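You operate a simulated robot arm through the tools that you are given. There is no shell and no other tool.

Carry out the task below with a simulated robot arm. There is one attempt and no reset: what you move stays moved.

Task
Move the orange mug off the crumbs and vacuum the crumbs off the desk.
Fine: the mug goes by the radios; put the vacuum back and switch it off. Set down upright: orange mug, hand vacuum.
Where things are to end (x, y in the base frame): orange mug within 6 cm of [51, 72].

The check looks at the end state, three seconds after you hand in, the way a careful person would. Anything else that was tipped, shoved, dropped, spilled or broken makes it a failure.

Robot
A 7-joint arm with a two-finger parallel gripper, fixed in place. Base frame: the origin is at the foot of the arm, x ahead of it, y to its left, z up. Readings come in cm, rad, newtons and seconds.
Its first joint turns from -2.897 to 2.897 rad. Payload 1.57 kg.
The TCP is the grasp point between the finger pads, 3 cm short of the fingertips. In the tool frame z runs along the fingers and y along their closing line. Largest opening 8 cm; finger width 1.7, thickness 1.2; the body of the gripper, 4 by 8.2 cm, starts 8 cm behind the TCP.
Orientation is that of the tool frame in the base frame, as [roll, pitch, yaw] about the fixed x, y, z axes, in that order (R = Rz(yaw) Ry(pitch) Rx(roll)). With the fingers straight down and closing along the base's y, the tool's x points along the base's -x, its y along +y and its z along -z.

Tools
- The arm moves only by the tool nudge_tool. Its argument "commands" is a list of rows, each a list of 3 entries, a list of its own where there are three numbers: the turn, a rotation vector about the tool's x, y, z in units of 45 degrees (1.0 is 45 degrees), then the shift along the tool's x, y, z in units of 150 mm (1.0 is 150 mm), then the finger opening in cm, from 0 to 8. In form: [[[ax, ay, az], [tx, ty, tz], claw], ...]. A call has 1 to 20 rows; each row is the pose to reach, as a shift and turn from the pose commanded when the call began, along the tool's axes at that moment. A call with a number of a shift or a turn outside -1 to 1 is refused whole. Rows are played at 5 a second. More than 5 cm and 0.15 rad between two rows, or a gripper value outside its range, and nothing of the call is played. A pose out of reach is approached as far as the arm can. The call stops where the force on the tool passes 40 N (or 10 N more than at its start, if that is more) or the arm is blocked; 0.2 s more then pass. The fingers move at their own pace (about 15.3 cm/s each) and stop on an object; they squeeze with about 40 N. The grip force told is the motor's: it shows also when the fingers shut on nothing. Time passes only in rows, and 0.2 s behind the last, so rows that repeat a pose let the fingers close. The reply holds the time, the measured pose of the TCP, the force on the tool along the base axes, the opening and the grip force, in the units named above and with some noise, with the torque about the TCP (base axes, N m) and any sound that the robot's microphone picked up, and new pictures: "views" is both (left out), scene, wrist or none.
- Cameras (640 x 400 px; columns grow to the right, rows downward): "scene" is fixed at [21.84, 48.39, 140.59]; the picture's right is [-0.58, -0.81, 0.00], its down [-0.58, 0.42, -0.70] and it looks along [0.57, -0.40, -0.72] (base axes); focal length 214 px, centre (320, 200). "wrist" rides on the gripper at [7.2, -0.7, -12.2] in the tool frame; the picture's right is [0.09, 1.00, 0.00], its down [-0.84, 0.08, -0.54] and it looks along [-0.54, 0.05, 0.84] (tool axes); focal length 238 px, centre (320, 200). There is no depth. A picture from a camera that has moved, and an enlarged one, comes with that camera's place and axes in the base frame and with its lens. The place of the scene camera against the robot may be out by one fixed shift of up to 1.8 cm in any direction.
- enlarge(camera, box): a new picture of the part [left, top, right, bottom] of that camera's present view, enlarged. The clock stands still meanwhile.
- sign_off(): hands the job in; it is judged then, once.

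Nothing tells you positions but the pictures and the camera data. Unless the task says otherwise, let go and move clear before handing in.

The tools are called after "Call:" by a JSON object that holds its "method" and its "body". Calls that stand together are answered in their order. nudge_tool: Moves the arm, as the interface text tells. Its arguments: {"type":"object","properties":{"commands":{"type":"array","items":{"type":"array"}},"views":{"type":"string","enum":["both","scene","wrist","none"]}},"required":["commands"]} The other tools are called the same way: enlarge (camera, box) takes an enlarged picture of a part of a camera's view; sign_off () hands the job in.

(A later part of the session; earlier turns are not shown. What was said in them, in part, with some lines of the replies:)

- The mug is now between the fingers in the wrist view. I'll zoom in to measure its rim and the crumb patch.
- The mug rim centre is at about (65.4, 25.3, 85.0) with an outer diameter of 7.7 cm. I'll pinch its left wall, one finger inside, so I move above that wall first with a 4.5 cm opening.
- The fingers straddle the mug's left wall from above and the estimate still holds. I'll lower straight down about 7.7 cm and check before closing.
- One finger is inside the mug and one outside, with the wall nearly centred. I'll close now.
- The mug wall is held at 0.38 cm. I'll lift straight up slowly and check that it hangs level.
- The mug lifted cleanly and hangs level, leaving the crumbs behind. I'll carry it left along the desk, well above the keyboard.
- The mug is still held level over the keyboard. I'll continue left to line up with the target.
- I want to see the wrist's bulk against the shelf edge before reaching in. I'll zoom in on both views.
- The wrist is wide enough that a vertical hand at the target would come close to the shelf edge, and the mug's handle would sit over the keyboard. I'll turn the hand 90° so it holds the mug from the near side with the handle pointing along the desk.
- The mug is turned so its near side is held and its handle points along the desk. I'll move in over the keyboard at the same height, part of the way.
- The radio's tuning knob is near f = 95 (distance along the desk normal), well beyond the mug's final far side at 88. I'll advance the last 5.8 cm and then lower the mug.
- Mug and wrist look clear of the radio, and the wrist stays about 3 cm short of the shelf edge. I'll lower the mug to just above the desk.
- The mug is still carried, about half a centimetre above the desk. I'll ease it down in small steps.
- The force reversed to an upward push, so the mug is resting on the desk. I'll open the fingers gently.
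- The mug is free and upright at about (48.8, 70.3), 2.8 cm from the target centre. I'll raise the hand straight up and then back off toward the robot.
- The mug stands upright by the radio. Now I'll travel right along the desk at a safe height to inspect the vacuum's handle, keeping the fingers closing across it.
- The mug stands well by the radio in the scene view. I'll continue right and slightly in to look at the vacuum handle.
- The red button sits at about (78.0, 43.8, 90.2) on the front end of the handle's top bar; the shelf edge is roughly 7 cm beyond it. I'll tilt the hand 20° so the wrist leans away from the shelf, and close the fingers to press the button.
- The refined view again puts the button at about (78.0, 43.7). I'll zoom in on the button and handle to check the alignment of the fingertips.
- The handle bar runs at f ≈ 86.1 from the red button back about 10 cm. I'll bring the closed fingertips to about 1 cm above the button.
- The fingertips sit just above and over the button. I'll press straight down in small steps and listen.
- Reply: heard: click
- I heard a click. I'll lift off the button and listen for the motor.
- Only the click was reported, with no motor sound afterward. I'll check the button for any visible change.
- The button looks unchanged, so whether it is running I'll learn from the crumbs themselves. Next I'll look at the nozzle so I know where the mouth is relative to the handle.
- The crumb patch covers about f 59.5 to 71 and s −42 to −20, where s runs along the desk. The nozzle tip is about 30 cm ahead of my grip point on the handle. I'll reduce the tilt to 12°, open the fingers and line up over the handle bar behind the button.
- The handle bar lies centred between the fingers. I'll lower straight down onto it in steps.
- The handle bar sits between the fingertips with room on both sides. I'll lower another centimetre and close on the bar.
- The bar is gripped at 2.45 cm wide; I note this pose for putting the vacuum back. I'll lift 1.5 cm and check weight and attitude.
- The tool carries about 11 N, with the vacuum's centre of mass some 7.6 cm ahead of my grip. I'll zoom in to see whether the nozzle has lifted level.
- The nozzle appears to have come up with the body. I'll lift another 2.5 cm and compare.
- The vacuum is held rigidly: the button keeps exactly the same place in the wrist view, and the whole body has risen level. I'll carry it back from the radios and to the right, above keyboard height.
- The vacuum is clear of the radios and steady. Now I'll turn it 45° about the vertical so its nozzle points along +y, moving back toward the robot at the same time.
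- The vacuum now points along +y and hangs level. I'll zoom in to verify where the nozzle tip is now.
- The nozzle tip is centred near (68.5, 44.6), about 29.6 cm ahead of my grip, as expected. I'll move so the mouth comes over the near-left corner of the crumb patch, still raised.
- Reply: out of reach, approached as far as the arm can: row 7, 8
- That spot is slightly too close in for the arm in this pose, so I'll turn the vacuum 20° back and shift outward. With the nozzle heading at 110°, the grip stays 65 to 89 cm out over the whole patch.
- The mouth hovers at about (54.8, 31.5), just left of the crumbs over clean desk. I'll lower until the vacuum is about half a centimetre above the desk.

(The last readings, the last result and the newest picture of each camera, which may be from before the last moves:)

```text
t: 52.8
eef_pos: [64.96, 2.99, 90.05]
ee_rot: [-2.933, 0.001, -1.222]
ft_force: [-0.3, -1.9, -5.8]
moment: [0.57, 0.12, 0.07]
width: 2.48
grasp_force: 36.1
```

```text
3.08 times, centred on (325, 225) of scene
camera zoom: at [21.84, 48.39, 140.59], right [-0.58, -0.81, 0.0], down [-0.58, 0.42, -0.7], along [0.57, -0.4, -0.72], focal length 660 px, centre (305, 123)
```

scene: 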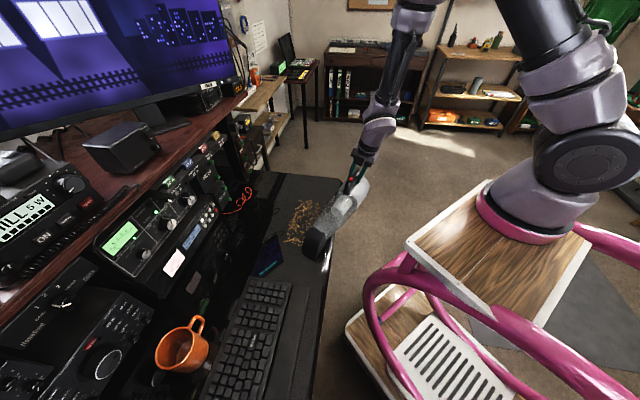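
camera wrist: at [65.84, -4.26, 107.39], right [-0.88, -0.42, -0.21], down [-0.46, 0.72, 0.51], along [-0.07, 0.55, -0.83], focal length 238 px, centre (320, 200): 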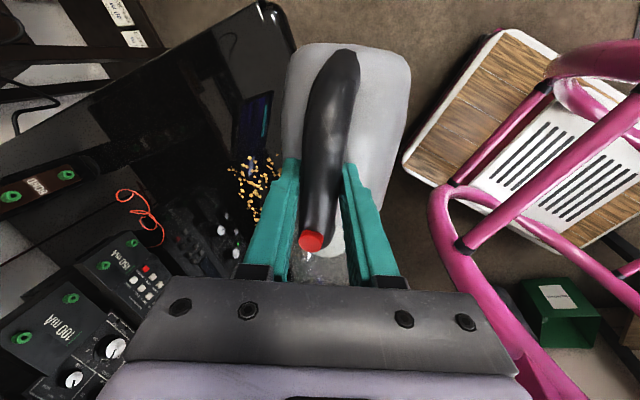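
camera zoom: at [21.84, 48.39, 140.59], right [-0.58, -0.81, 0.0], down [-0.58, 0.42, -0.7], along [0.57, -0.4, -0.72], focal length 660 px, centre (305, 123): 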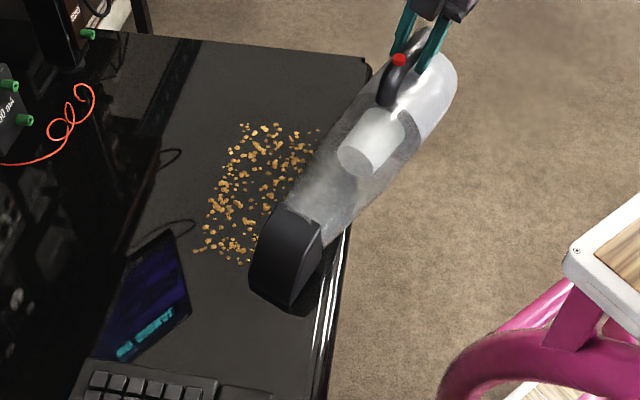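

The force shows the nozzle tip just touching the desk, so I'll raise about 3 mm and sweep 6 cm along the near edge of the patch to see whether crumbs are taken in.

Call:
{"method": "nudge_tool", "body": {"commands": [[[0, 0, 0], [0, -0.0042, -0.0196], 0], [[0, 0, 0], [0.0604, -0.0318, -0.0137], 0], [[0, 0, 0], [0.1209, -0.0593, -0.0079], 0], [[0, 0, 0], [0.1813, -0.0869, -0.002], 0], [[0, 0, 0], [0.2417, -0.1144, 0.0038], 0], [[0, 0, 0], [0.3022, -0.142, 0.0097], 0], [[0, 0, 0], [0.3626, -0.1695, 0.0156], 0]], "views": "scene"}}

Call:
{"method": "enlarge", "body": {"camera": "scene", "box": [260, 160, 390, 290]}}

```text
t: 54.4
eef_pos: [69.14, -1.18, 90.23]
ee_rot: [-2.933, 0.0, -1.22]
ft_force: [0.5, -0.4, -11.5]
moment: [-0.79, -0.27, -0.02]
width: 2.45
grasp_force: 36.5
```

scene: 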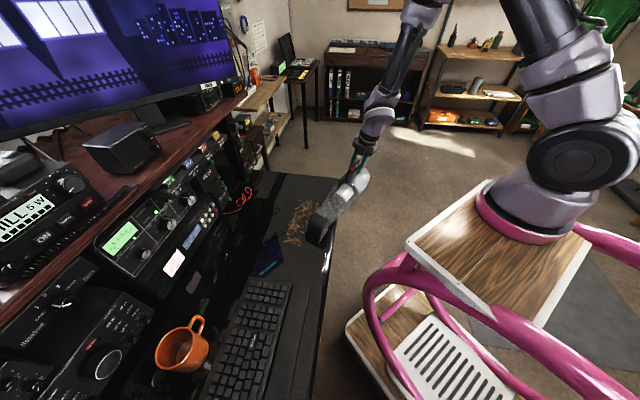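

```text
3.08 times, centred on (325, 225) of scene
camera zoom: at [21.84, 48.39, 140.59], right [-0.58, -0.81, 0.0], down [-0.58, 0.42, -0.7], along [0.57, -0.4, -0.72], focal length 660 px, centre (305, 123)
```

zoom: 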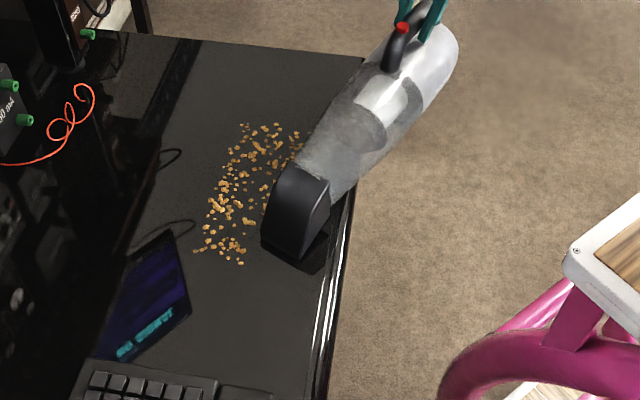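

Two crumbs at the near-left corner are no longer visible, which suggests suction. I'll continue this lane another 14 cm and look again.

Call:
{"method": "nudge_tool", "body": {"commands": [[[0, 0, 0], [0.0604, -0.0276, 0.0059], 0], [[0, 0, 0], [0.1209, -0.0551, 0.0117], 0], [[0, 0, 0], [0.1813, -0.0827, 0.0176], 0], [[0, 0, 0], [0.2417, -0.1102, 0.0234], 0], [[0, 0, 0], [0.3022, -0.1378, 0.0293], 0], [[0, 0, 0], [0.3626, -0.1653, 0.0352], 0], [[0, 0, 0], [0.423, -0.1929, 0.041], 0], [[0, 0, 0], [0.4834, -0.2204, 0.0469], 0], [[0, 0, 0], [0.5439, -0.248, 0.0527], 0], [[0, 0, 0], [0.6043, -0.2755, 0.0586], 0], [[0, 0, 0], [0.6647, -0.3031, 0.0645], 0], [[0, 0, 0], [0.7252, -0.3306, 0.0703], 0], [[0, 0, 0], [0.7856, -0.3582, 0.0762], 0], [[0, 0, 0], [0.846, -0.3857, 0.082], 0]], "views": "scene"}}

Call:
{"method": "enlarge", "body": {"camera": "scene", "box": [260, 160, 390, 290]}}

```text
t: 57.4
eef_pos: [78.99, -10.92, 90.36]
ee_rot: [-2.932, -0.001, -1.222]
ft_force: [0.3, 0.5, -10.8]
moment: [-0.75, -0.24, -0.02]
width: 2.44
grasp_force: 36.0
```

scene: 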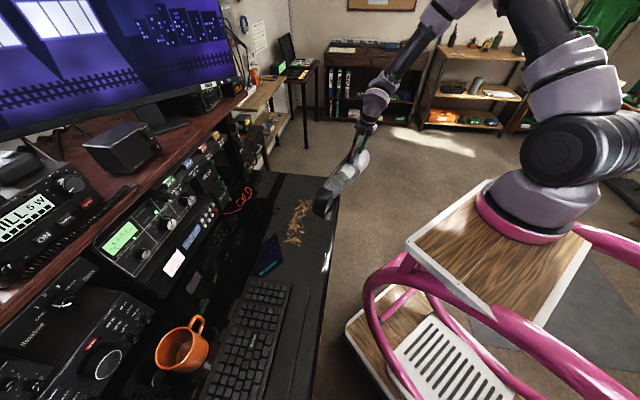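

```text
3.08 times, centred on (325, 225) of scene
camera zoom: at [21.84, 48.39, 140.59], right [-0.58, -0.81, 0.0], down [-0.58, 0.42, -0.7], along [0.57, -0.4, -0.72], focal length 660 px, centre (305, 123)
```

zoom: 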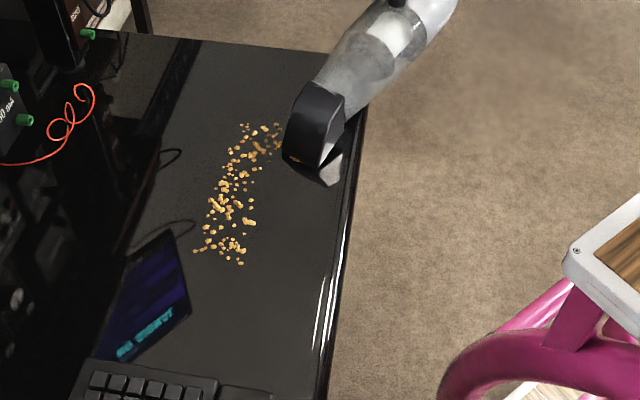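

The suction works: the near half of the patch has been cleared. I'll finish this lane another 8 cm to the right end.

Call:
{"method": "nudge_tool", "body": {"commands": [[[0, 0, 0], [0.0604, -0.0276, 0.0059], 0], [[0, 0, 0], [0.1209, -0.0551, 0.0117], 0], [[0, 0, 0], [0.1813, -0.0827, 0.0176], 0], [[0, 0, 0], [0.2417, -0.1102, 0.0234], 0], [[0, 0, 0], [0.3022, -0.1378, 0.0293], 0], [[0, 0, 0], [0.3626, -0.1653, 0.0352], 0], [[0, 0, 0], [0.423, -0.1929, 0.041], 0], [[0, 0, 0], [0.4834, -0.2204, 0.0469], 0], [[0, 0, 0], [0.4834, -0.2204, 0.0469], 0]], "views": "both"}}

Call:
{"method": "enlarge", "body": {"camera": "scene", "box": [260, 160, 390, 290]}}

```text
t: 59.4
eef_pos: [84.72, -16.71, 90.17]
ee_rot: [-2.933, 0.001, -1.222]
ft_force: [0.8, -1.1, -6.4]
moment: [0.03, -0.06, 0.03]
width: 2.45
grasp_force: 36.4
camera wrist: at [85.51, -24.13, 102.26], right [-0.88, -0.42, -0.21], down [-0.46, 0.72, 0.51], along [-0.07, 0.55, -0.83], focal length 238 px, centre (320, 200)
```

scene: 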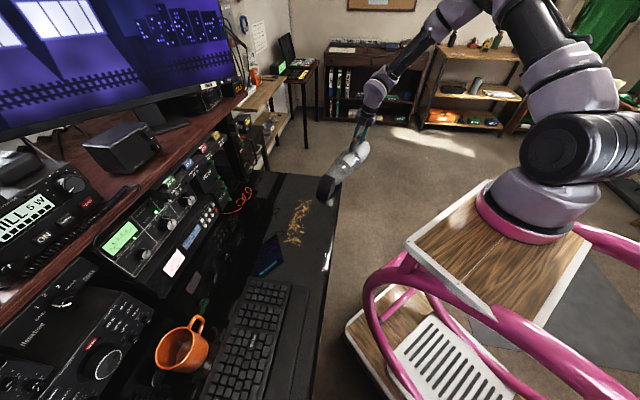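
wrist: 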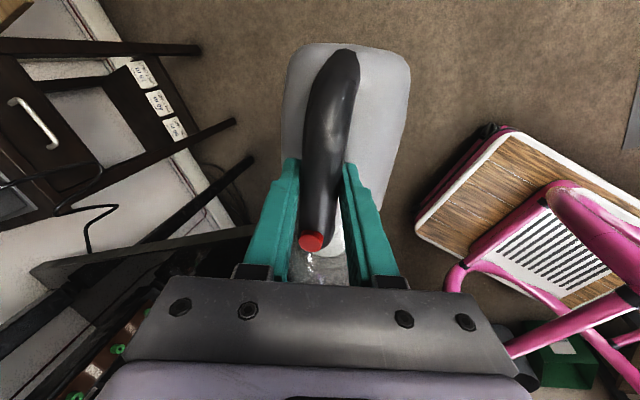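

```text
3.08 times, centred on (325, 225) of scene
camera zoom: at [21.84, 48.39, 140.59], right [-0.58, -0.81, 0.0], down [-0.58, 0.42, -0.7], along [0.57, -0.4, -0.72], focal length 660 px, centre (305, 123)
```

zoom: 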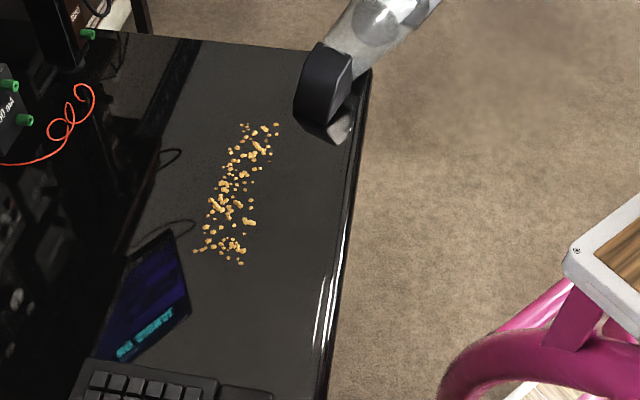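

The right end of the near half is clean; remaining crumbs lie between f 65 and 71. I'll raise 2–3 mm and shift 7.3 cm toward the radios, outside the patch's right end.

Call:
{"method": "nudge_tool", "body": {"commands": [[[0, 0, 0], [0, -0.0035, -0.0163], 0], [[0, 0, 0], [-0.034, -0.0754, -0.001], 0], [[0, 0, 0], [-0.0686, -0.1473, 0.0143], 0], [[0, 0, 0], [-0.1029, -0.2192, 0.0296], 0], [[0, 0, 0], [-0.1372, -0.291, 0.0449], 0], [[0, 0, 0], [-0.1715, -0.3629, 0.0602], 0], [[0, 0, 0], [-0.2058, -0.4348, 0.0755], 0]], "views": "scene"}}

Call:
{"method": "enlarge", "body": {"camera": "scene", "box": [260, 160, 390, 290]}}

```text
t: 61.0
eef_pos: [89.85, -11.43, 90.61]
ee_rot: [-2.933, 0.0, -1.222]
ft_force: [-1.0, 0.1, -11.6]
moment: [-0.8, -0.29, 0.0]
width: 2.47
grasp_force: 36.7
```

scene: 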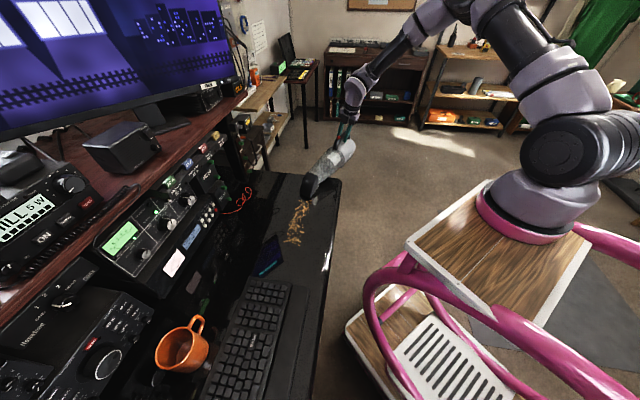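

```text
3.08 times, centred on (325, 225) of scene
camera zoom: at [21.84, 48.39, 140.59], right [-0.58, -0.81, 0.0], down [-0.58, 0.42, -0.7], along [0.57, -0.4, -0.72], focal length 660 px, centre (305, 123)
```

zoom: 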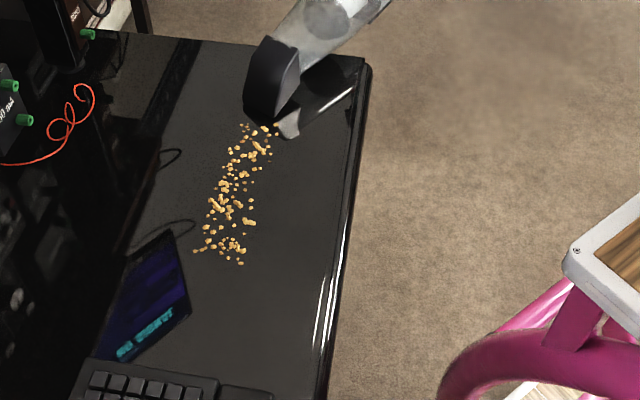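

The nozzle is aligned with the remaining strip of crumbs. I'll lower 2 mm and sweep left along it.

Call:
{"method": "nudge_tool", "body": {"commands": [[[0, 0, 0], [0, 0.0028, 0.013], 0], [[0, 0, 0], [-0.0604, 0.0304, 0.0071], 0], [[0, 0, 0], [-0.1209, 0.0579, 0.0013], 0], [[0, 0, 0], [-0.1813, 0.0855, -0.0046], 0], [[0, 0, 0], [-0.2417, 0.113, -0.0104], 0], [[0, 0, 0], [-0.3022, 0.1406, -0.0163], 0], [[0, 0, 0], [-0.3626, 0.1681, -0.0222], 0], [[0, 0, 0], [-0.423, 0.1957, -0.028], 0], [[0, 0, 0], [-0.4834, 0.2232, -0.0339], 0], [[0, 0, 0], [-0.5439, 0.2508, -0.0397], 0], [[0, 0, 0], [-0.6043, 0.2783, -0.0456], 0], [[0, 0, 0], [-0.6647, 0.3059, -0.0515], 0], [[0, 0, 0], [-0.7252, 0.3334, -0.0573], 0], [[0, 0, 0], [-0.7856, 0.361, -0.0632], 0], [[0, 0, 0], [-0.846, 0.3885, -0.069], 0]], "views": "scene"}}

Call:
{"method": "enlarge", "body": {"camera": "scene", "box": [260, 160, 390, 290]}}

```text
t: 64.2
eef_pos: [79.95, -1.67, 90.41]
ee_rot: [-2.933, 0.001, -1.222]
ft_force: [-0.2, -0.1, -9.2]
moment: [-0.45, -0.15, 0.08]
width: 2.44
grasp_force: 36.8
```

scene: 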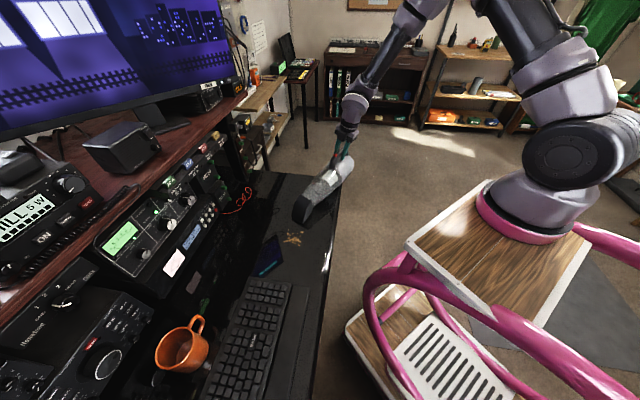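

```text
3.08 times, centred on (325, 225) of scene
camera zoom: at [21.84, 48.39, 140.59], right [-0.58, -0.81, 0.0], down [-0.58, 0.42, -0.7], along [0.57, -0.4, -0.72], focal length 660 px, centre (305, 123)
```

zoom: 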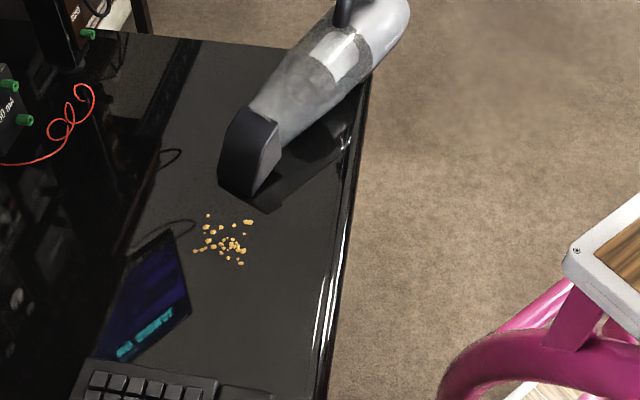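

Only a small group of crumbs remains at the left end. I'll continue the same lane another 14 cm.

Call:
{"method": "nudge_tool", "body": {"commands": [[[0, 0, 0], [-0.0604, 0.0262, -0.0125], 0], [[0, 0, 0], [-0.1209, 0.0537, -0.0183], 0], [[0, 0, 0], [-0.1813, 0.0813, -0.0242], 0], [[0, 0, 0], [-0.2417, 0.1088, -0.03], 0], [[0, 0, 0], [-0.3022, 0.1364, -0.0359], 0], [[0, 0, 0], [-0.3626, 0.1639, -0.0418], 0], [[0, 0, 0], [-0.423, 0.1915, -0.0476], 0], [[0, 0, 0], [-0.4834, 0.219, -0.0535], 0], [[0, 0, 0], [-0.5439, 0.2466, -0.0593], 0], [[0, 0, 0], [-0.6043, 0.2741, -0.0652], 0], [[0, 0, 0], [-0.6647, 0.3017, -0.0711], 0], [[0, 0, 0], [-0.7252, 0.3292, -0.0769], 0], [[0, 0, 0], [-0.7856, 0.3568, -0.0828], 0], [[0, 0, 0], [-0.846, 0.3843, -0.0886], 0]], "views": "scene"}}

Call:
{"method": "enlarge", "body": {"camera": "scene", "box": [250, 160, 390, 290]}}

```text
t: 67.2
eef_pos: [70.14, 8.34, 90.4]
ee_rot: [-2.932, 0.0, -1.222]
ft_force: [0.1, -0.1, -9.1]
moment: [-0.02, 0.04, 0.06]
width: 2.46
grasp_force: 36.0
```

scene: 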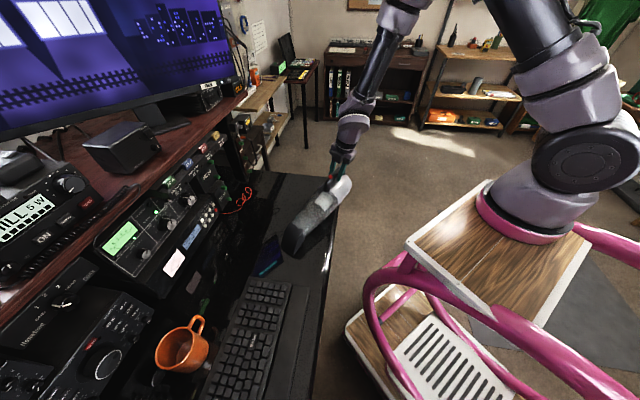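

```text
3.08 times, centred on (320, 225) of scene
camera zoom: at [21.84, 48.39, 140.59], right [-0.58, -0.81, 0.0], down [-0.58, 0.42, -0.7], along [0.57, -0.4, -0.72], focal length 660 px, centre (320, 123)
```

zoom: 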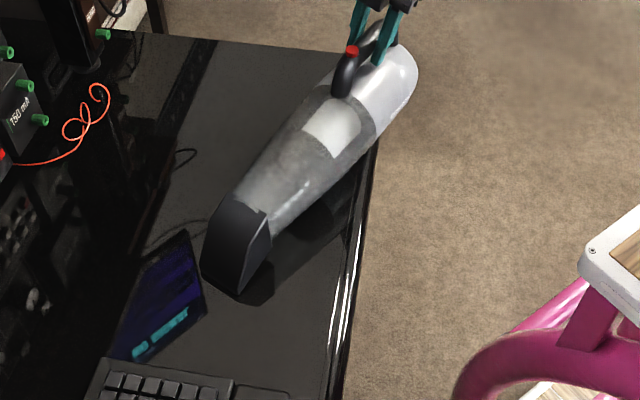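

No crumbs are visible now. I'll lift the vacuum 6 cm and inspect the desk where it was hovering.

Call:
{"method": "nudge_tool", "body": {"commands": [[[0, 0, 0], [0, -0.0139, -0.0652], 0], [[0, 0, 0], [0, -0.0347, -0.163], 0], [[0, 0, 0], [0, -0.0555, -0.261], 0], [[0, 0, 0], [0, -0.0763, -0.3586], 0], [[0, 0, 0], [0, -0.083, -0.391], 0], [[0, 0, 0], [0, -0.083, -0.391], 0]], "views": "both"}}

Call:
{"method": "enlarge", "body": {"camera": "scene", "box": [250, 160, 350, 260]}}

```text
t: 68.6
eef_pos: [70.04, 8.27, 96.48]
ee_rot: [-2.932, -0.001, -1.222]
ft_force: [0.0, -0.2, -10.5]
moment: [-0.78, -0.25, 0.01]
width: 2.47
grasp_force: 36.6
camera wrist: at [70.88, 0.92, 108.47], right [-0.88, -0.42, -0.21], down [-0.46, 0.72, 0.51], along [-0.07, 0.55, -0.83], focal length 238 px, centre (320, 200)
```

scene: 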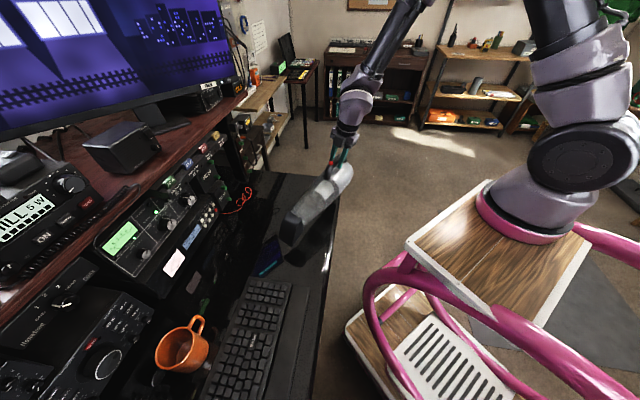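
wrist: 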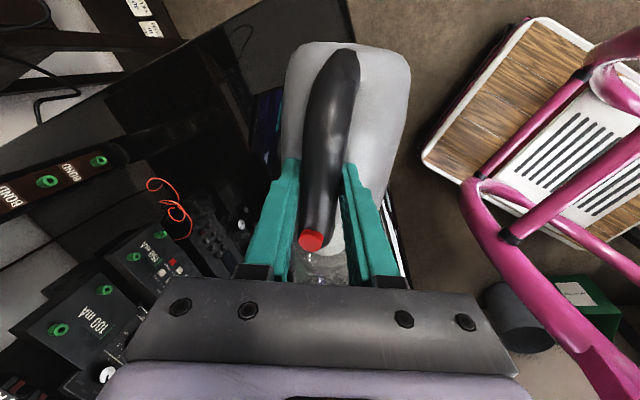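

```text
4.00 times, centred on (300, 210) of scene
camera zoom: at [21.84, 48.39, 140.59], right [-0.58, -0.81, 0.0], down [-0.58, 0.42, -0.7], along [0.57, -0.4, -0.72], focal length 858 px, centre (400, 160)
```

zoom: 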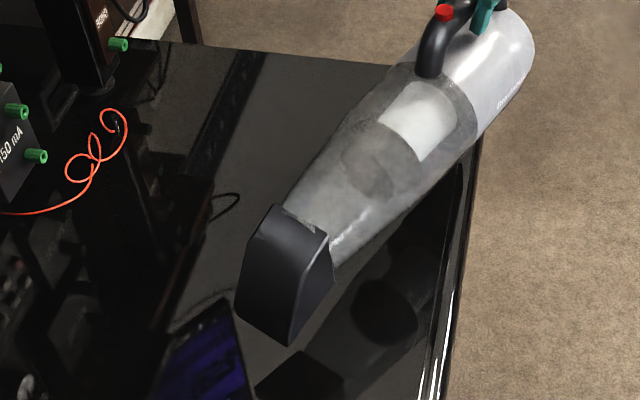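

The area looks clean, but the vacuum hides part of it. I'll turn it back to its original heading and carry it part-way home, which also uncovers the desk.

Call:
{"method": "nudge_tool", "body": {"commands": [[[0, -0.0116, -0.0543], [-0.095, -0.079, 0.0168], 0], [[0, -0.0289, -0.1359], [-0.237, -0.197, 0.042], 0], [[0, -0.0462, -0.2174], [-0.38, -0.315, 0.067], 0], [[0, -0.0636, -0.2989], [-0.522, -0.433, 0.092], 0], [[0, -0.0809, -0.3804], [-0.664, -0.552, 0.118], 0], [[0, -0.0982, -0.4619], [-0.807, -0.67, 0.143], 0], [[0, -0.1098, -0.5163], [-0.902, -0.749, 0.16], 0], [[0, -0.1156, -0.5434], [-0.949, -0.788, 0.168], 0], [[0, -0.1156, -0.5434], [-0.949, -0.788, 0.168], 0]], "views": "both"}}

Call:
{"method": "enlarge", "body": {"camera": "scene", "box": [250, 160, 350, 260]}}

Call:
{"method": "enlarge", "body": {"camera": "wrist", "box": [360, 0, 600, 240]}}

```text
t: 70.6
eef_pos: [76.64, 25.8, 96.34]
ee_rot: [-2.933, 0.0, -0.786]
ft_force: [0.0, 0.3, -11.1]
moment: [-0.61, -0.57, 0.0]
width: 2.41
grasp_force: 36.3
camera wrist: at [80.49, 19.39, 108.41], right [-0.62, -0.75, -0.21], down [-0.72, 0.46, 0.51], along [-0.29, 0.47, -0.83], focal length 238 px, centre (320, 200)
```

scene: 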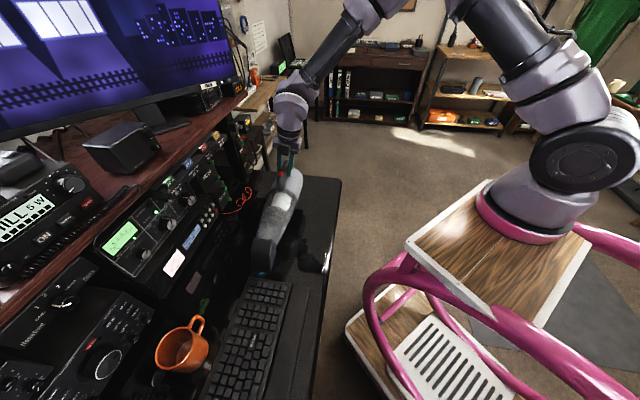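
wrist: 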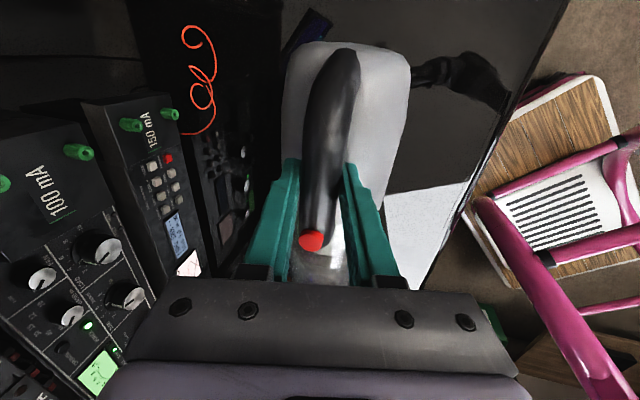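

```text
4.00 times, centred on (300, 210) of scene
camera zoom: at [21.84, 48.39, 140.59], right [-0.58, -0.81, 0.0], down [-0.58, 0.42, -0.7], along [0.57, -0.4, -0.72], focal length 858 px, centre (400, 160)
```

zoom: 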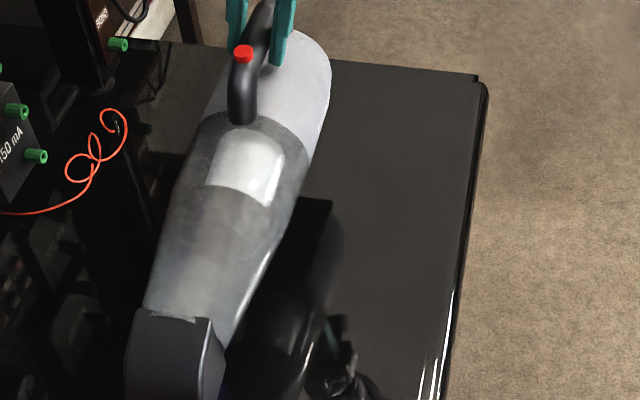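

```text
1.67 times, centred on (480, 120) of wrist
camera zoom: at [80.49, 19.39, 108.41], right [-0.62, -0.75, -0.21], down [-0.72, 0.46, 0.51], along [-0.29, 0.47, -0.83], focal length 397 px, centre (53, 333)
```

zoom: 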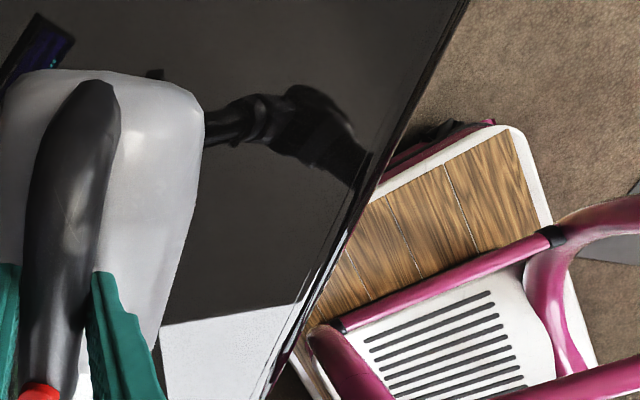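

The desk surface is clean in both views. I'll carry the vacuum back in to about 4 cm above its original spot.

Call:
{"method": "nudge_tool", "body": {"commands": [[[0, 0, 0], [-0.05, -0.075, 0.02], 0], [[0, 0, 0], [-0.14, -0.205, 0.06], 0], [[0, 0, 0], [-0.23, -0.34, 0.11], 0], [[0, 0, 0], [-0.32, -0.47, 0.16], 0], [[0, 0, 0], [-0.41, -0.6, 0.21], 0], [[0, 0, 0], [-0.49, -0.72, 0.27], 0], [[0, 0, 0], [-0.54, -0.795, 0.32], 0], [[0, 0, 0], [-0.565, -0.829, 0.355], 0], [[0, 0, 0], [-0.565, -0.829, 0.367], 0]], "views": "both"}}

Call:
{"method": "enlarge", "body": {"camera": "scene", "box": [185, 180, 285, 320]}}

Call:
{"method": "enlarge", "body": {"camera": "scene", "box": [250, 160, 350, 280]}}

```text
t: 72.6
eef_pos: [79.9, 41.27, 93.51]
ee_rot: [-2.935, 0.0, -0.785]
ft_force: [0.1, 0.1, -10.8]
moment: [-0.6, -0.57, -0.02]
width: 2.44
grasp_force: 36.3
camera wrist: at [83.87, 34.87, 105.56], right [-0.62, -0.75, -0.21], down [-0.72, 0.46, 0.51], along [-0.29, 0.47, -0.83], focal length 238 px, centre (320, 200)
```

scene: 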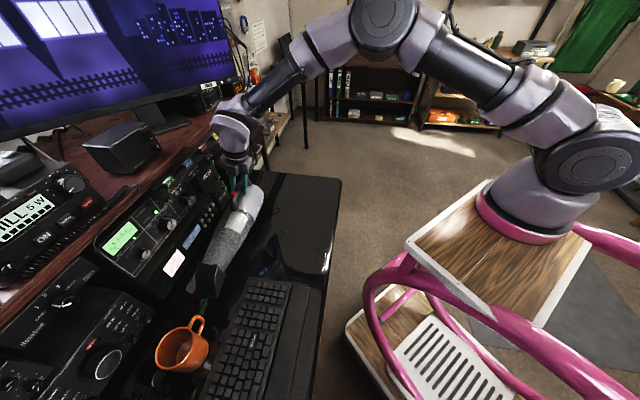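
wrist: 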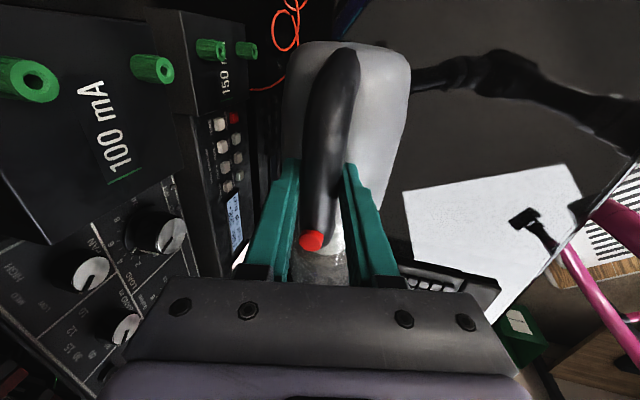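

```text
2.86 times, centred on (235, 250) of scene
camera zoom: at [21.84, 48.39, 140.59], right [-0.58, -0.81, 0.0], down [-0.58, 0.42, -0.7], along [0.57, -0.4, -0.72], focal length 613 px, centre (563, 57)
```

zoom: 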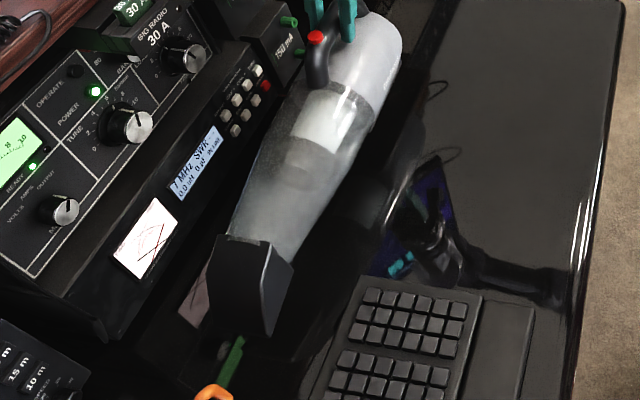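

```text
3.33 times, centred on (300, 220) of scene
camera zoom: at [21.84, 48.39, 140.59], right [-0.58, -0.81, 0.0], down [-0.58, 0.42, -0.7], along [0.57, -0.4, -0.72], focal length 715 px, centre (387, 133)
```

zoom: 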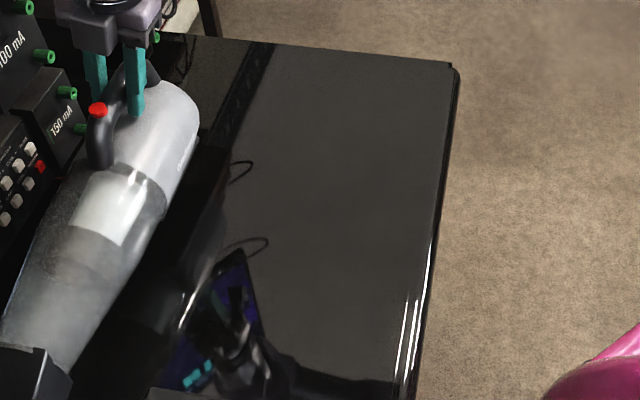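

No crumbs remain anywhere on the desk, and the vacuum hangs at its original spot. I'll lower it to the resting height I recorded.

Call:
{"method": "nudge_tool", "body": {"commands": [[[0, 0, 0], [0, 0.0139, 0.0652], 0], [[0, 0, 0], [0, 0.0277, 0.1304], 0], [[0, 0, 0], [0, 0.0388, 0.1826], 0], [[0, 0, 0], [0, 0.0444, 0.2086], 0], [[0, 0, 0], [0, 0.0485, 0.2282], 0], [[0, 0, 0], [0, 0.0527, 0.2478], 0], [[0, 0, 0], [0, 0.0527, 0.2478], 0]], "views": "both"}}

```text
t: 74.2
eef_pos: [79.98, 41.24, 89.88]
ee_rot: [-2.932, 0.0, -0.786]
ft_force: [1.4, -1.0, -5.1]
moment: [0.5, 0.47, -0.05]
width: 2.46
grasp_force: 36.3
camera wrist: at [83.83, 34.83, 101.8], right [-0.62, -0.75, -0.21], down [-0.72, 0.46, 0.51], along [-0.29, 0.47, -0.83], focal length 238 px, centre (320, 200)
```

scene: 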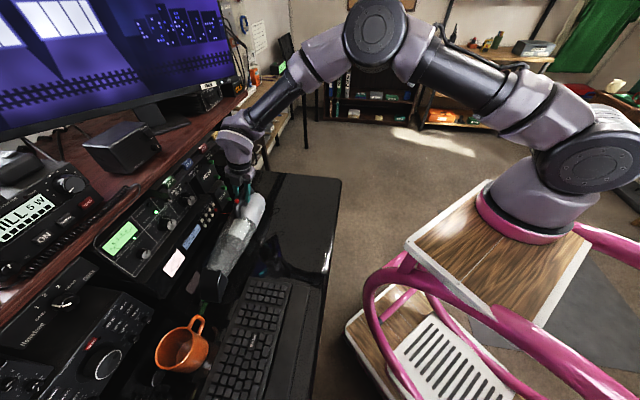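
wrist: 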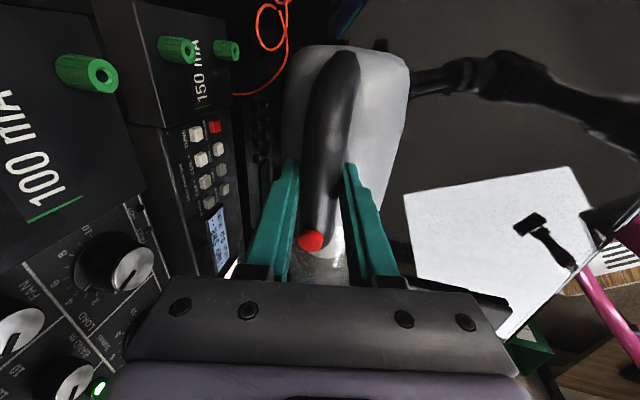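

The nozzle tip is touching. I'll lower the last half centimetre so the body rests too.

Call:
{"method": "nudge_tool", "body": {"commands": [[[0, 0, 0], [0, 0.0021, 0.0098], 0], [[0, 0, 0], [0, 0.0042, 0.0196], 0], [[0, 0, 0], [0, 0.0055, 0.0261], 0], [[0, 0, 0], [0, 0.0069, 0.0326], 0], [[0, 0, 0], [0, 0.0069, 0.0326], 0]], "views": "wrist"}}

```text
t: 75.4
eef_pos: [79.94, 41.23, 89.57]
ee_rot: [-2.929, -0.001, -0.783]
ft_force: [-2.0, -6.7, 23.5]
moment: [0.38, 0.46, 0.12]
width: 2.47
grasp_force: 36.8
camera wrist: at [83.81, 34.79, 101.6], right [-0.62, -0.75, -0.21], down [-0.73, 0.46, 0.51], along [-0.29, 0.47, -0.83], focal length 238 px, centre (320, 200)
```

wrist: 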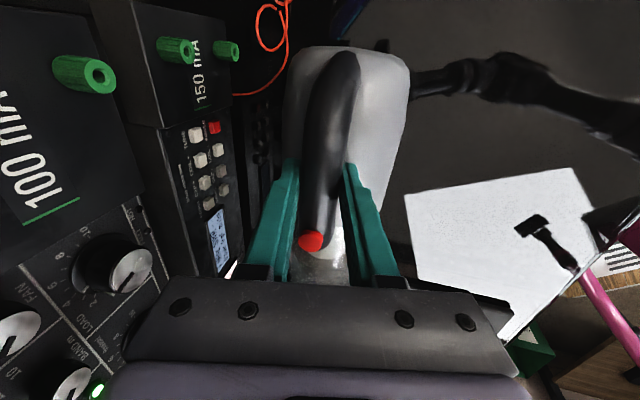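

The vacuum is fully seated, with the arm now pressing about 23 N. I'll ease up 2 mm and then open the fingers.

Call:
{"method": "nudge_tool", "body": {"commands": [[[0, 0, 0], [0, -0.0021, -0.0098], 0], [[0, 0, 0], [0, -0.0031, -0.0147], 0], [[0, 0, 0], [0, -0.0031, -0.0147], 0]], "views": "none"}}

Call:
{"method": "nudge_tool", "body": {"commands": [[[0, 0, 0], [0, 0, 0], 2.6], [[0, 0, 0], [0, 0, 0], 3.2], [[0, 0, 0], [0, 0, 0], 4], [[0, 0, 0], [0, 0, 0], 4.6], [[0, 0, 0], [0, 0, 0], 4.6]], "views": "both"}}

```text
t: 76.2
eef_pos: [79.98, 41.2, 89.59]
ee_rot: [-2.932, 0.0, -0.785]
ft_force: [6.4, 1.4, 10.0]
moment: [0.05, -0.31, -0.17]
width: 2.46
grasp_force: 36.1
```

```text
t: 77.4
eef_pos: [79.87, 41.19, 89.59]
ee_rot: [-2.932, 0.002, -0.784]
ft_force: [0.7, 0.0, -0.3]
moment: [0.05, -0.01, -0.01]
width: 4.58
grasp_force: 0.0
camera wrist: at [83.81, 34.81, 101.58], right [-0.62, -0.75, -0.21], down [-0.72, 0.46, 0.51], along [-0.29, 0.47, -0.83], focal length 238 px, centre (320, 200)
```

scene: 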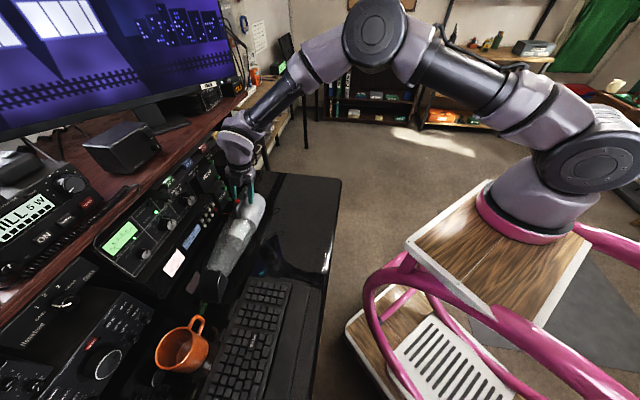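
wrist: 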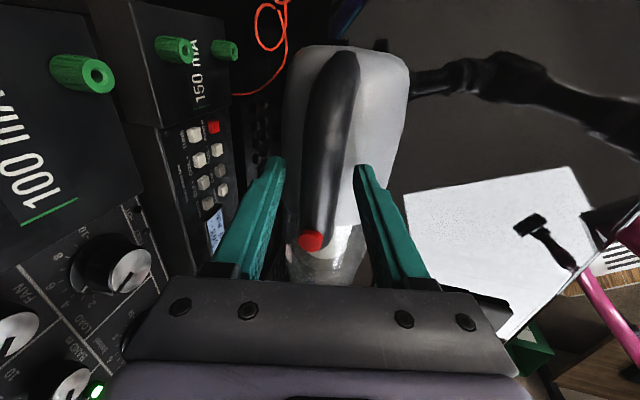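

The vacuum is released and stands where it was. I'll raise the hand straight up and look.

Call:
{"method": "nudge_tool", "body": {"commands": [[[0, 0, 0], [0, -0.0139, -0.0652], 4.6], [[0, 0, 0], [0, -0.0347, -0.163], 4.6], [[0, 0, 0], [0, -0.0624, -0.2934], 4.6], [[0, 0, 0], [0, -0.0902, -0.4238], 4.6], [[0, 0, 0], [0, -0.1179, -0.5542], 4.6], [[0, 0, 0], [0, -0.1248, -0.5868], 4.6]], "views": "both"}}

Call:
{"method": "enlarge", "body": {"camera": "scene", "box": [185, 180, 285, 320]}}

Call:
{"method": "enlarge", "body": {"camera": "wrist", "box": [240, 40, 420, 290]}}

```text
t: 78.8
eef_pos: [80.0, 41.21, 98.59]
ee_rot: [-2.932, 0.0, -0.786]
ft_force: [-0.1, 0.1, 0.3]
moment: [0.03, 0.04, -0.02]
width: 4.59
grasp_force: 0.1
camera wrist: at [83.92, 34.83, 110.59], right [-0.62, -0.75, -0.21], down [-0.72, 0.46, 0.51], along [-0.29, 0.47, -0.83], focal length 238 px, centre (320, 200)
```

scene: 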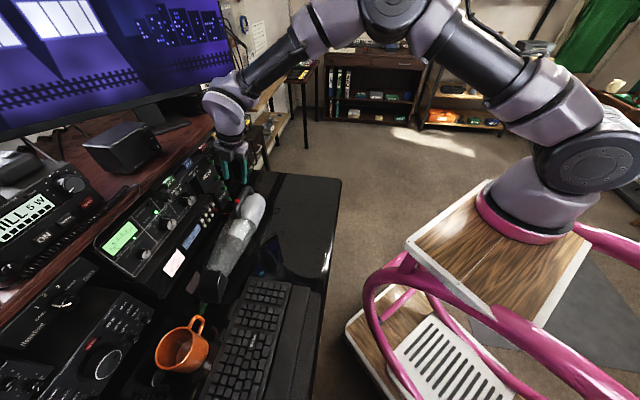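
wrist: 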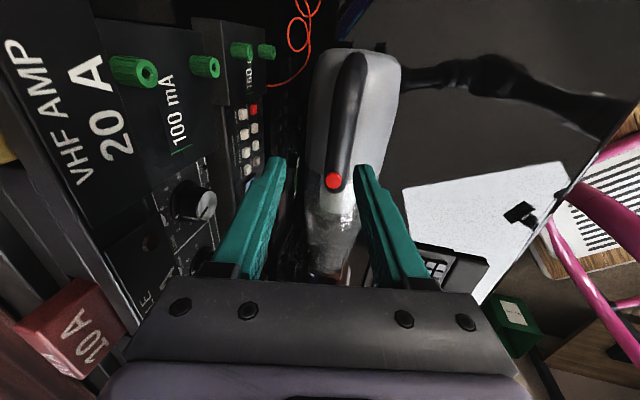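

```text
2.86 times, centred on (235, 250) of scene
camera zoom: at [21.84, 48.39, 140.59], right [-0.58, -0.81, 0.0], down [-0.58, 0.42, -0.7], along [0.57, -0.4, -0.72], focal length 613 px, centre (563, 57)
```

zoom: 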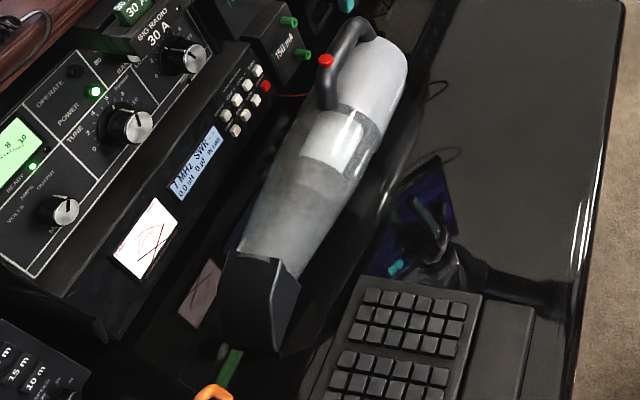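

```text
1.60 times, centred on (330, 165) of wrist
camera zoom: at [83.92, 34.83, 110.59], right [-0.62, -0.75, -0.21], down [-0.72, 0.46, 0.51], along [-0.29, 0.47, -0.83], focal length 381 px, centre (304, 256)
```

zoom: 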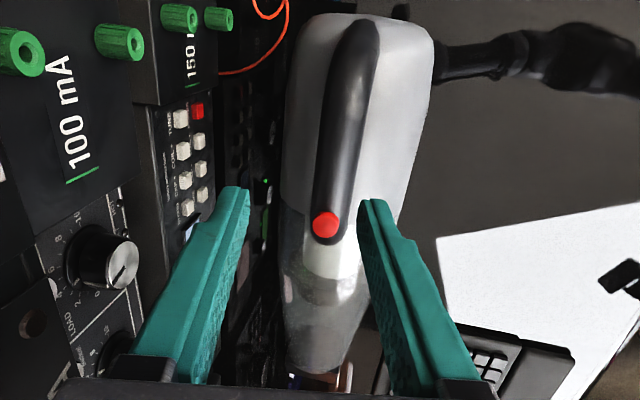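

The vacuum stands upright in its original place, its button within a few millimetres of before. Now I'll close the fingers, tilt to 20° and line up over the button again to switch it off.

Call:
{"method": "nudge_tool", "body": {"commands": [[[0.06, 0, 0], [-0.075, 0, -0.02], 2.5], [[0.12, 0, 0], [-0.15, 0, -0.02], 0], [[0.178, 0, 0], [-0.225, 0, -0.02], 0], [[0.178, 0, 0], [-0.225, 0, -0.02], 0]], "views": "wrist"}}

Call:
{"method": "enlarge", "body": {"camera": "wrist", "box": [300, 120, 400, 190]}}

```text
t: 79.8
eef_pos: [77.65, 43.61, 98.86]
ee_rot: [-2.792, 0.001, -0.786]
ft_force: [0.7, -0.2, -0.7]
moment: [0.0, -0.01, 0.0]
width: 0.0
grasp_force: 21.3
camera wrist: at [80.26, 35.97, 110.46], right [-0.6, -0.73, -0.34], down [-0.77, 0.41, 0.48], along [-0.21, 0.55, -0.81], focal length 238 px, centre (320, 200)
```

wrist: 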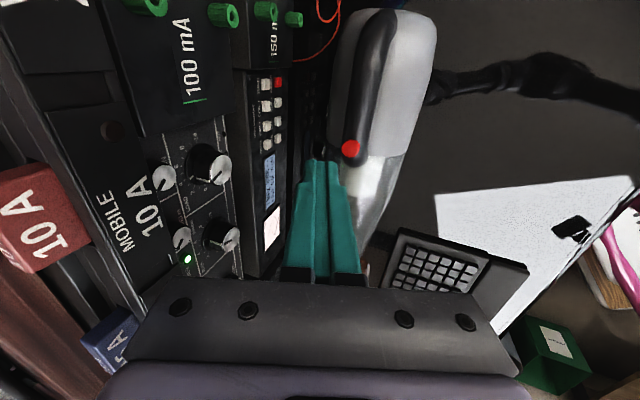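

```text
5.71 times, centred on (350, 155) of wrist
camera zoom: at [80.26, 35.97, 110.46], right [-0.6, -0.73, -0.34], down [-0.77, 0.41, 0.48], along [-0.21, 0.55, -0.81], focal length 1362 px, centre (149, 457)
```

zoom: 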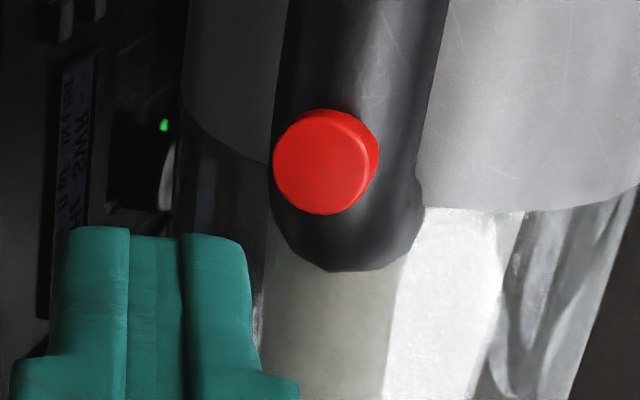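

The button is centred at about (77.8, 43.7), directly below the fingertips. I'll descend and press straight down as before.

Call:
{"method": "nudge_tool", "body": {"commands": [[[0, 0, 0], [0, 0.026, 0.06], 0], [[0, 0, 0], [0, 0.052, 0.123], 0], [[0, 0, 0], [0, 0.0745, 0.1858], 0], [[0, 0, 0], [0, 0.0928, 0.2359], 0], [[0, 0, 0], [0, 0.102, 0.261], 0], [[0, 0, 0], [0, 0.102, 0.261], 0]], "views": "wrist"}}

Call:
{"method": "enlarge", "body": {"camera": "wrist", "box": [280, 120, 400, 220]}}

```text
t: 81.2
eef_pos: [77.5, 43.5, 94.7]
ee_rot: [-2.793, 0.0, -0.785]
ft_force: [-1.0, 0.7, -0.8]
moment: [-0.01, -0.01, -0.01]
width: 0.01
grasp_force: 20.9
camera wrist: at [80.21, 35.88, 106.3], right [-0.6, -0.73, -0.34], down [-0.77, 0.41, 0.48], along [-0.21, 0.55, -0.81], focal length 238 px, centre (320, 200)
```

wrist: 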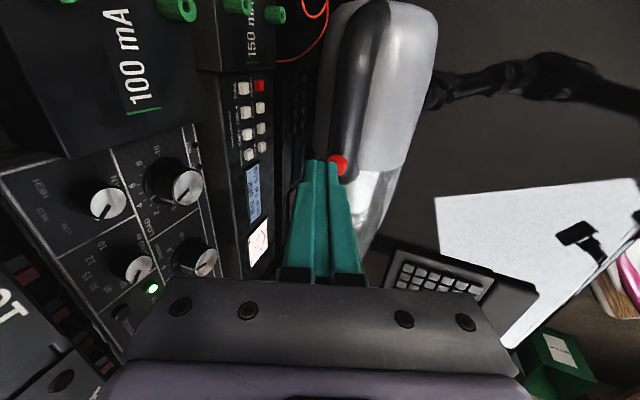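

```text
4.00 times, centred on (340, 170) of wrist
camera zoom: at [80.21, 35.88, 106.3], right [-0.6, -0.73, -0.34], down [-0.77, 0.41, 0.48], along [-0.21, 0.55, -0.81], focal length 953 px, centre (240, 320)
```

zoom: 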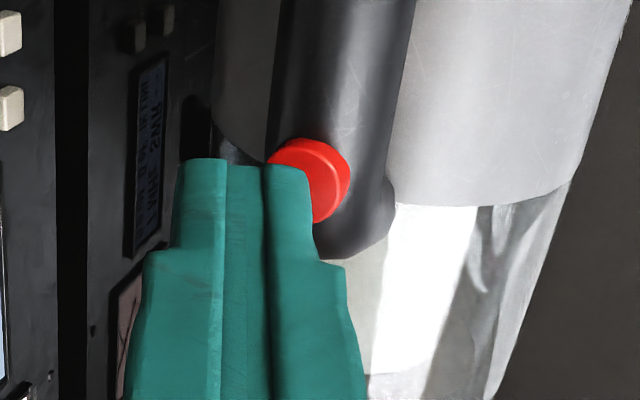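

The alignment matches the first press. I'll press down in the same small steps.

Call:
{"method": "nudge_tool", "body": {"commands": [[[0, 0, 0], [0, 0.0114, 0.0313], 0], [[0, 0, 0], [0, 0.0182, 0.0501], 0], [[0, 0, 0], [0, 0.0228, 0.0627], 0], [[0, 0, 0], [0, 0.0274, 0.0752], 0]], "views": "wrist"}}

```text
t: 82.2
eef_pos: [77.52, 43.66, 93.53]
ee_rot: [-2.792, -0.001, -0.785]
ft_force: [0.8, 0.2, 0.9]
moment: [0.03, 0.0, 0.01]
width: 0.0
grasp_force: 21.5
heard: click
camera wrist: at [80.18, 35.88, 105.09], right [-0.6, -0.73, -0.34], down [-0.77, 0.41, 0.48], along [-0.21, 0.55, -0.81], focal length 238 px, centre (320, 200)
```

wrist: 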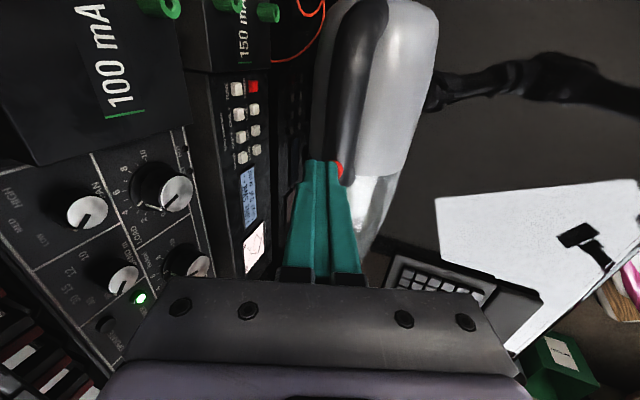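

I heard one click, so the vacuum should be off. I'll lift straight up and then back away toward the robot.

Call:
{"method": "nudge_tool", "body": {"commands": [[[0, 0, 0], [0, -0.0228, -0.0627], 0], [[0, 0, 0], [0, -0.0684, -0.188], 0], [[0, 0, 0], [0, -0.114, -0.3135], 0], [[0, 0, 0], [0, -0.16, -0.439], 0], [[0, 0, 0], [0, 0.03, -0.55], 0], [[0, 0, 0], [0, 0.22, -0.66], 0], [[0, 0, 0], [0, 0.41, -0.77], 0], [[0, 0, 0], [0, 0.6, -0.88], 0], [[0, 0, 0], [0, 0.6, -0.88], 0]], "views": "both"}}

```text
t: 84.2
eef_pos: [68.26, 34.21, 102.77]
ee_rot: [-2.794, -0.001, -0.785]
ft_force: [-0.2, 0.6, 0.2]
moment: [0.02, 0.03, 0.0]
width: 0.0
grasp_force: 21.7
camera wrist: at [70.97, 26.59, 114.42], right [-0.6, -0.73, -0.34], down [-0.77, 0.41, 0.48], along [-0.21, 0.55, -0.81], focal length 238 px, centre (320, 200)
```

scene: 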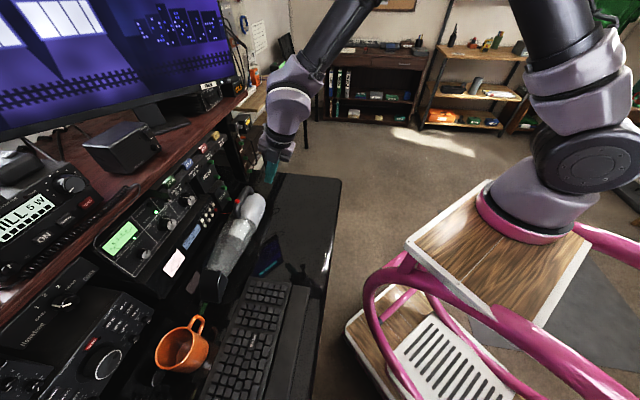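
wrist: 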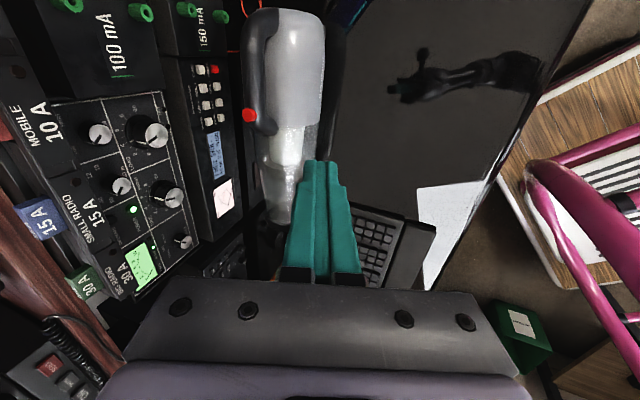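

The hand is clear. I'll check the desk for stray crumbs and confirm the mug and vacuum are upright before handing in.

Call:
{"method": "enlarge", "body": {"camera": "scene", "box": [240, 165, 350, 290]}}

Call:
{"method": "enlarge", "body": {"camera": "scene", "box": [120, 180, 290, 400]}}

Call:
{"method": "enlarge", "body": {"camera": "wrist", "box": [320, 0, 600, 220]}}

```text
3.20 times, centred on (295, 228) of scene
camera zoom: at [21.84, 48.39, 140.59], right [-0.58, -0.81, 0.0], down [-0.58, 0.42, -0.7], along [0.57, -0.4, -0.72], focal length 686 px, centre (400, 112)
```

zoom: 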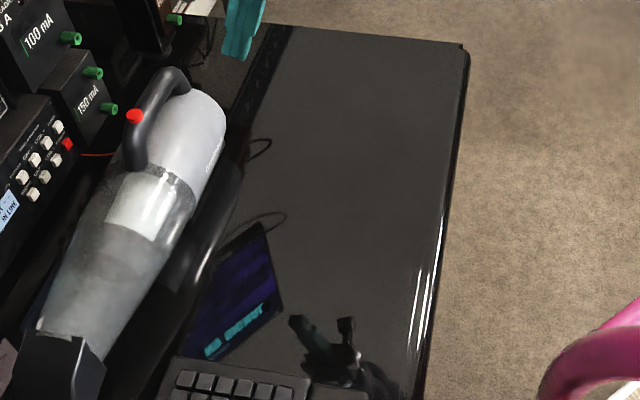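

```text
1.82 times, centred on (205, 290) of scene
camera zoom: at [21.84, 48.39, 140.59], right [-0.58, -0.81, 0.0], down [-0.58, 0.42, -0.7], along [0.57, -0.4, -0.72], focal length 390 px, centre (529, 36)
```

zoom: 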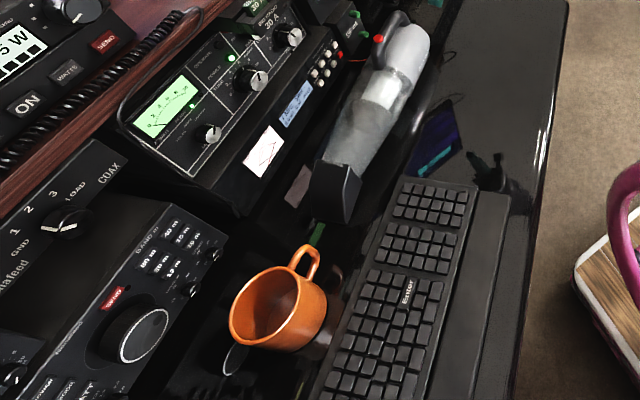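

```text
1.82 times, centred on (460, 110) of wrist
camera zoom: at [70.97, 26.59, 114.42], right [-0.6, -0.73, -0.34], down [-0.77, 0.41, 0.48], along [-0.21, 0.55, -0.81], focal length 433 px, centre (66, 364)
```

zoom: 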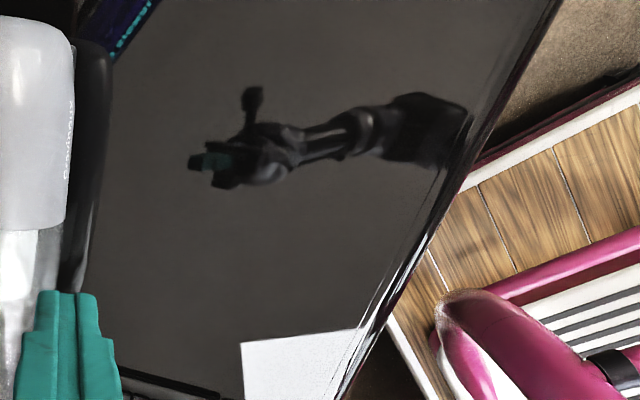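

The desk is clear of crumbs, and the mug stands upright about 2.8 cm from the target point. The vacuum is back upright in its original place and switched off, with the arm clear. I'm handing in.

Call:
{"method": "sign_off", "body": {}}

```text
The job is handed in.
```

The crumbs are off the desk, and the mug and vacuum are where you asked. I've handed the job in, but no result has come back yet.

- **Mug:** it stands upright by the radios at about (48.8, 70.3), roughly 2.8 cm from the target point. Its handle points along the desk, toward the vacuum.
- **Crumbs:** two passes with the vacuum took them all up. I saw none left in close-ups from either camera.
- **Vacuum:** it is back upright in its original place. The button is within about 3 mm of where it was, and the nozzle end may be up to about 1 cm off.
- **Switch:** I take the vacuum to be off, though the microphone only picked up the button clicks and no motor sound. One press turned it on, since the crumbs then disappeared, and I pressed it once more after putting it back.

Nothing else looked moved in the final pictures, and the arm is clear of the desk items.
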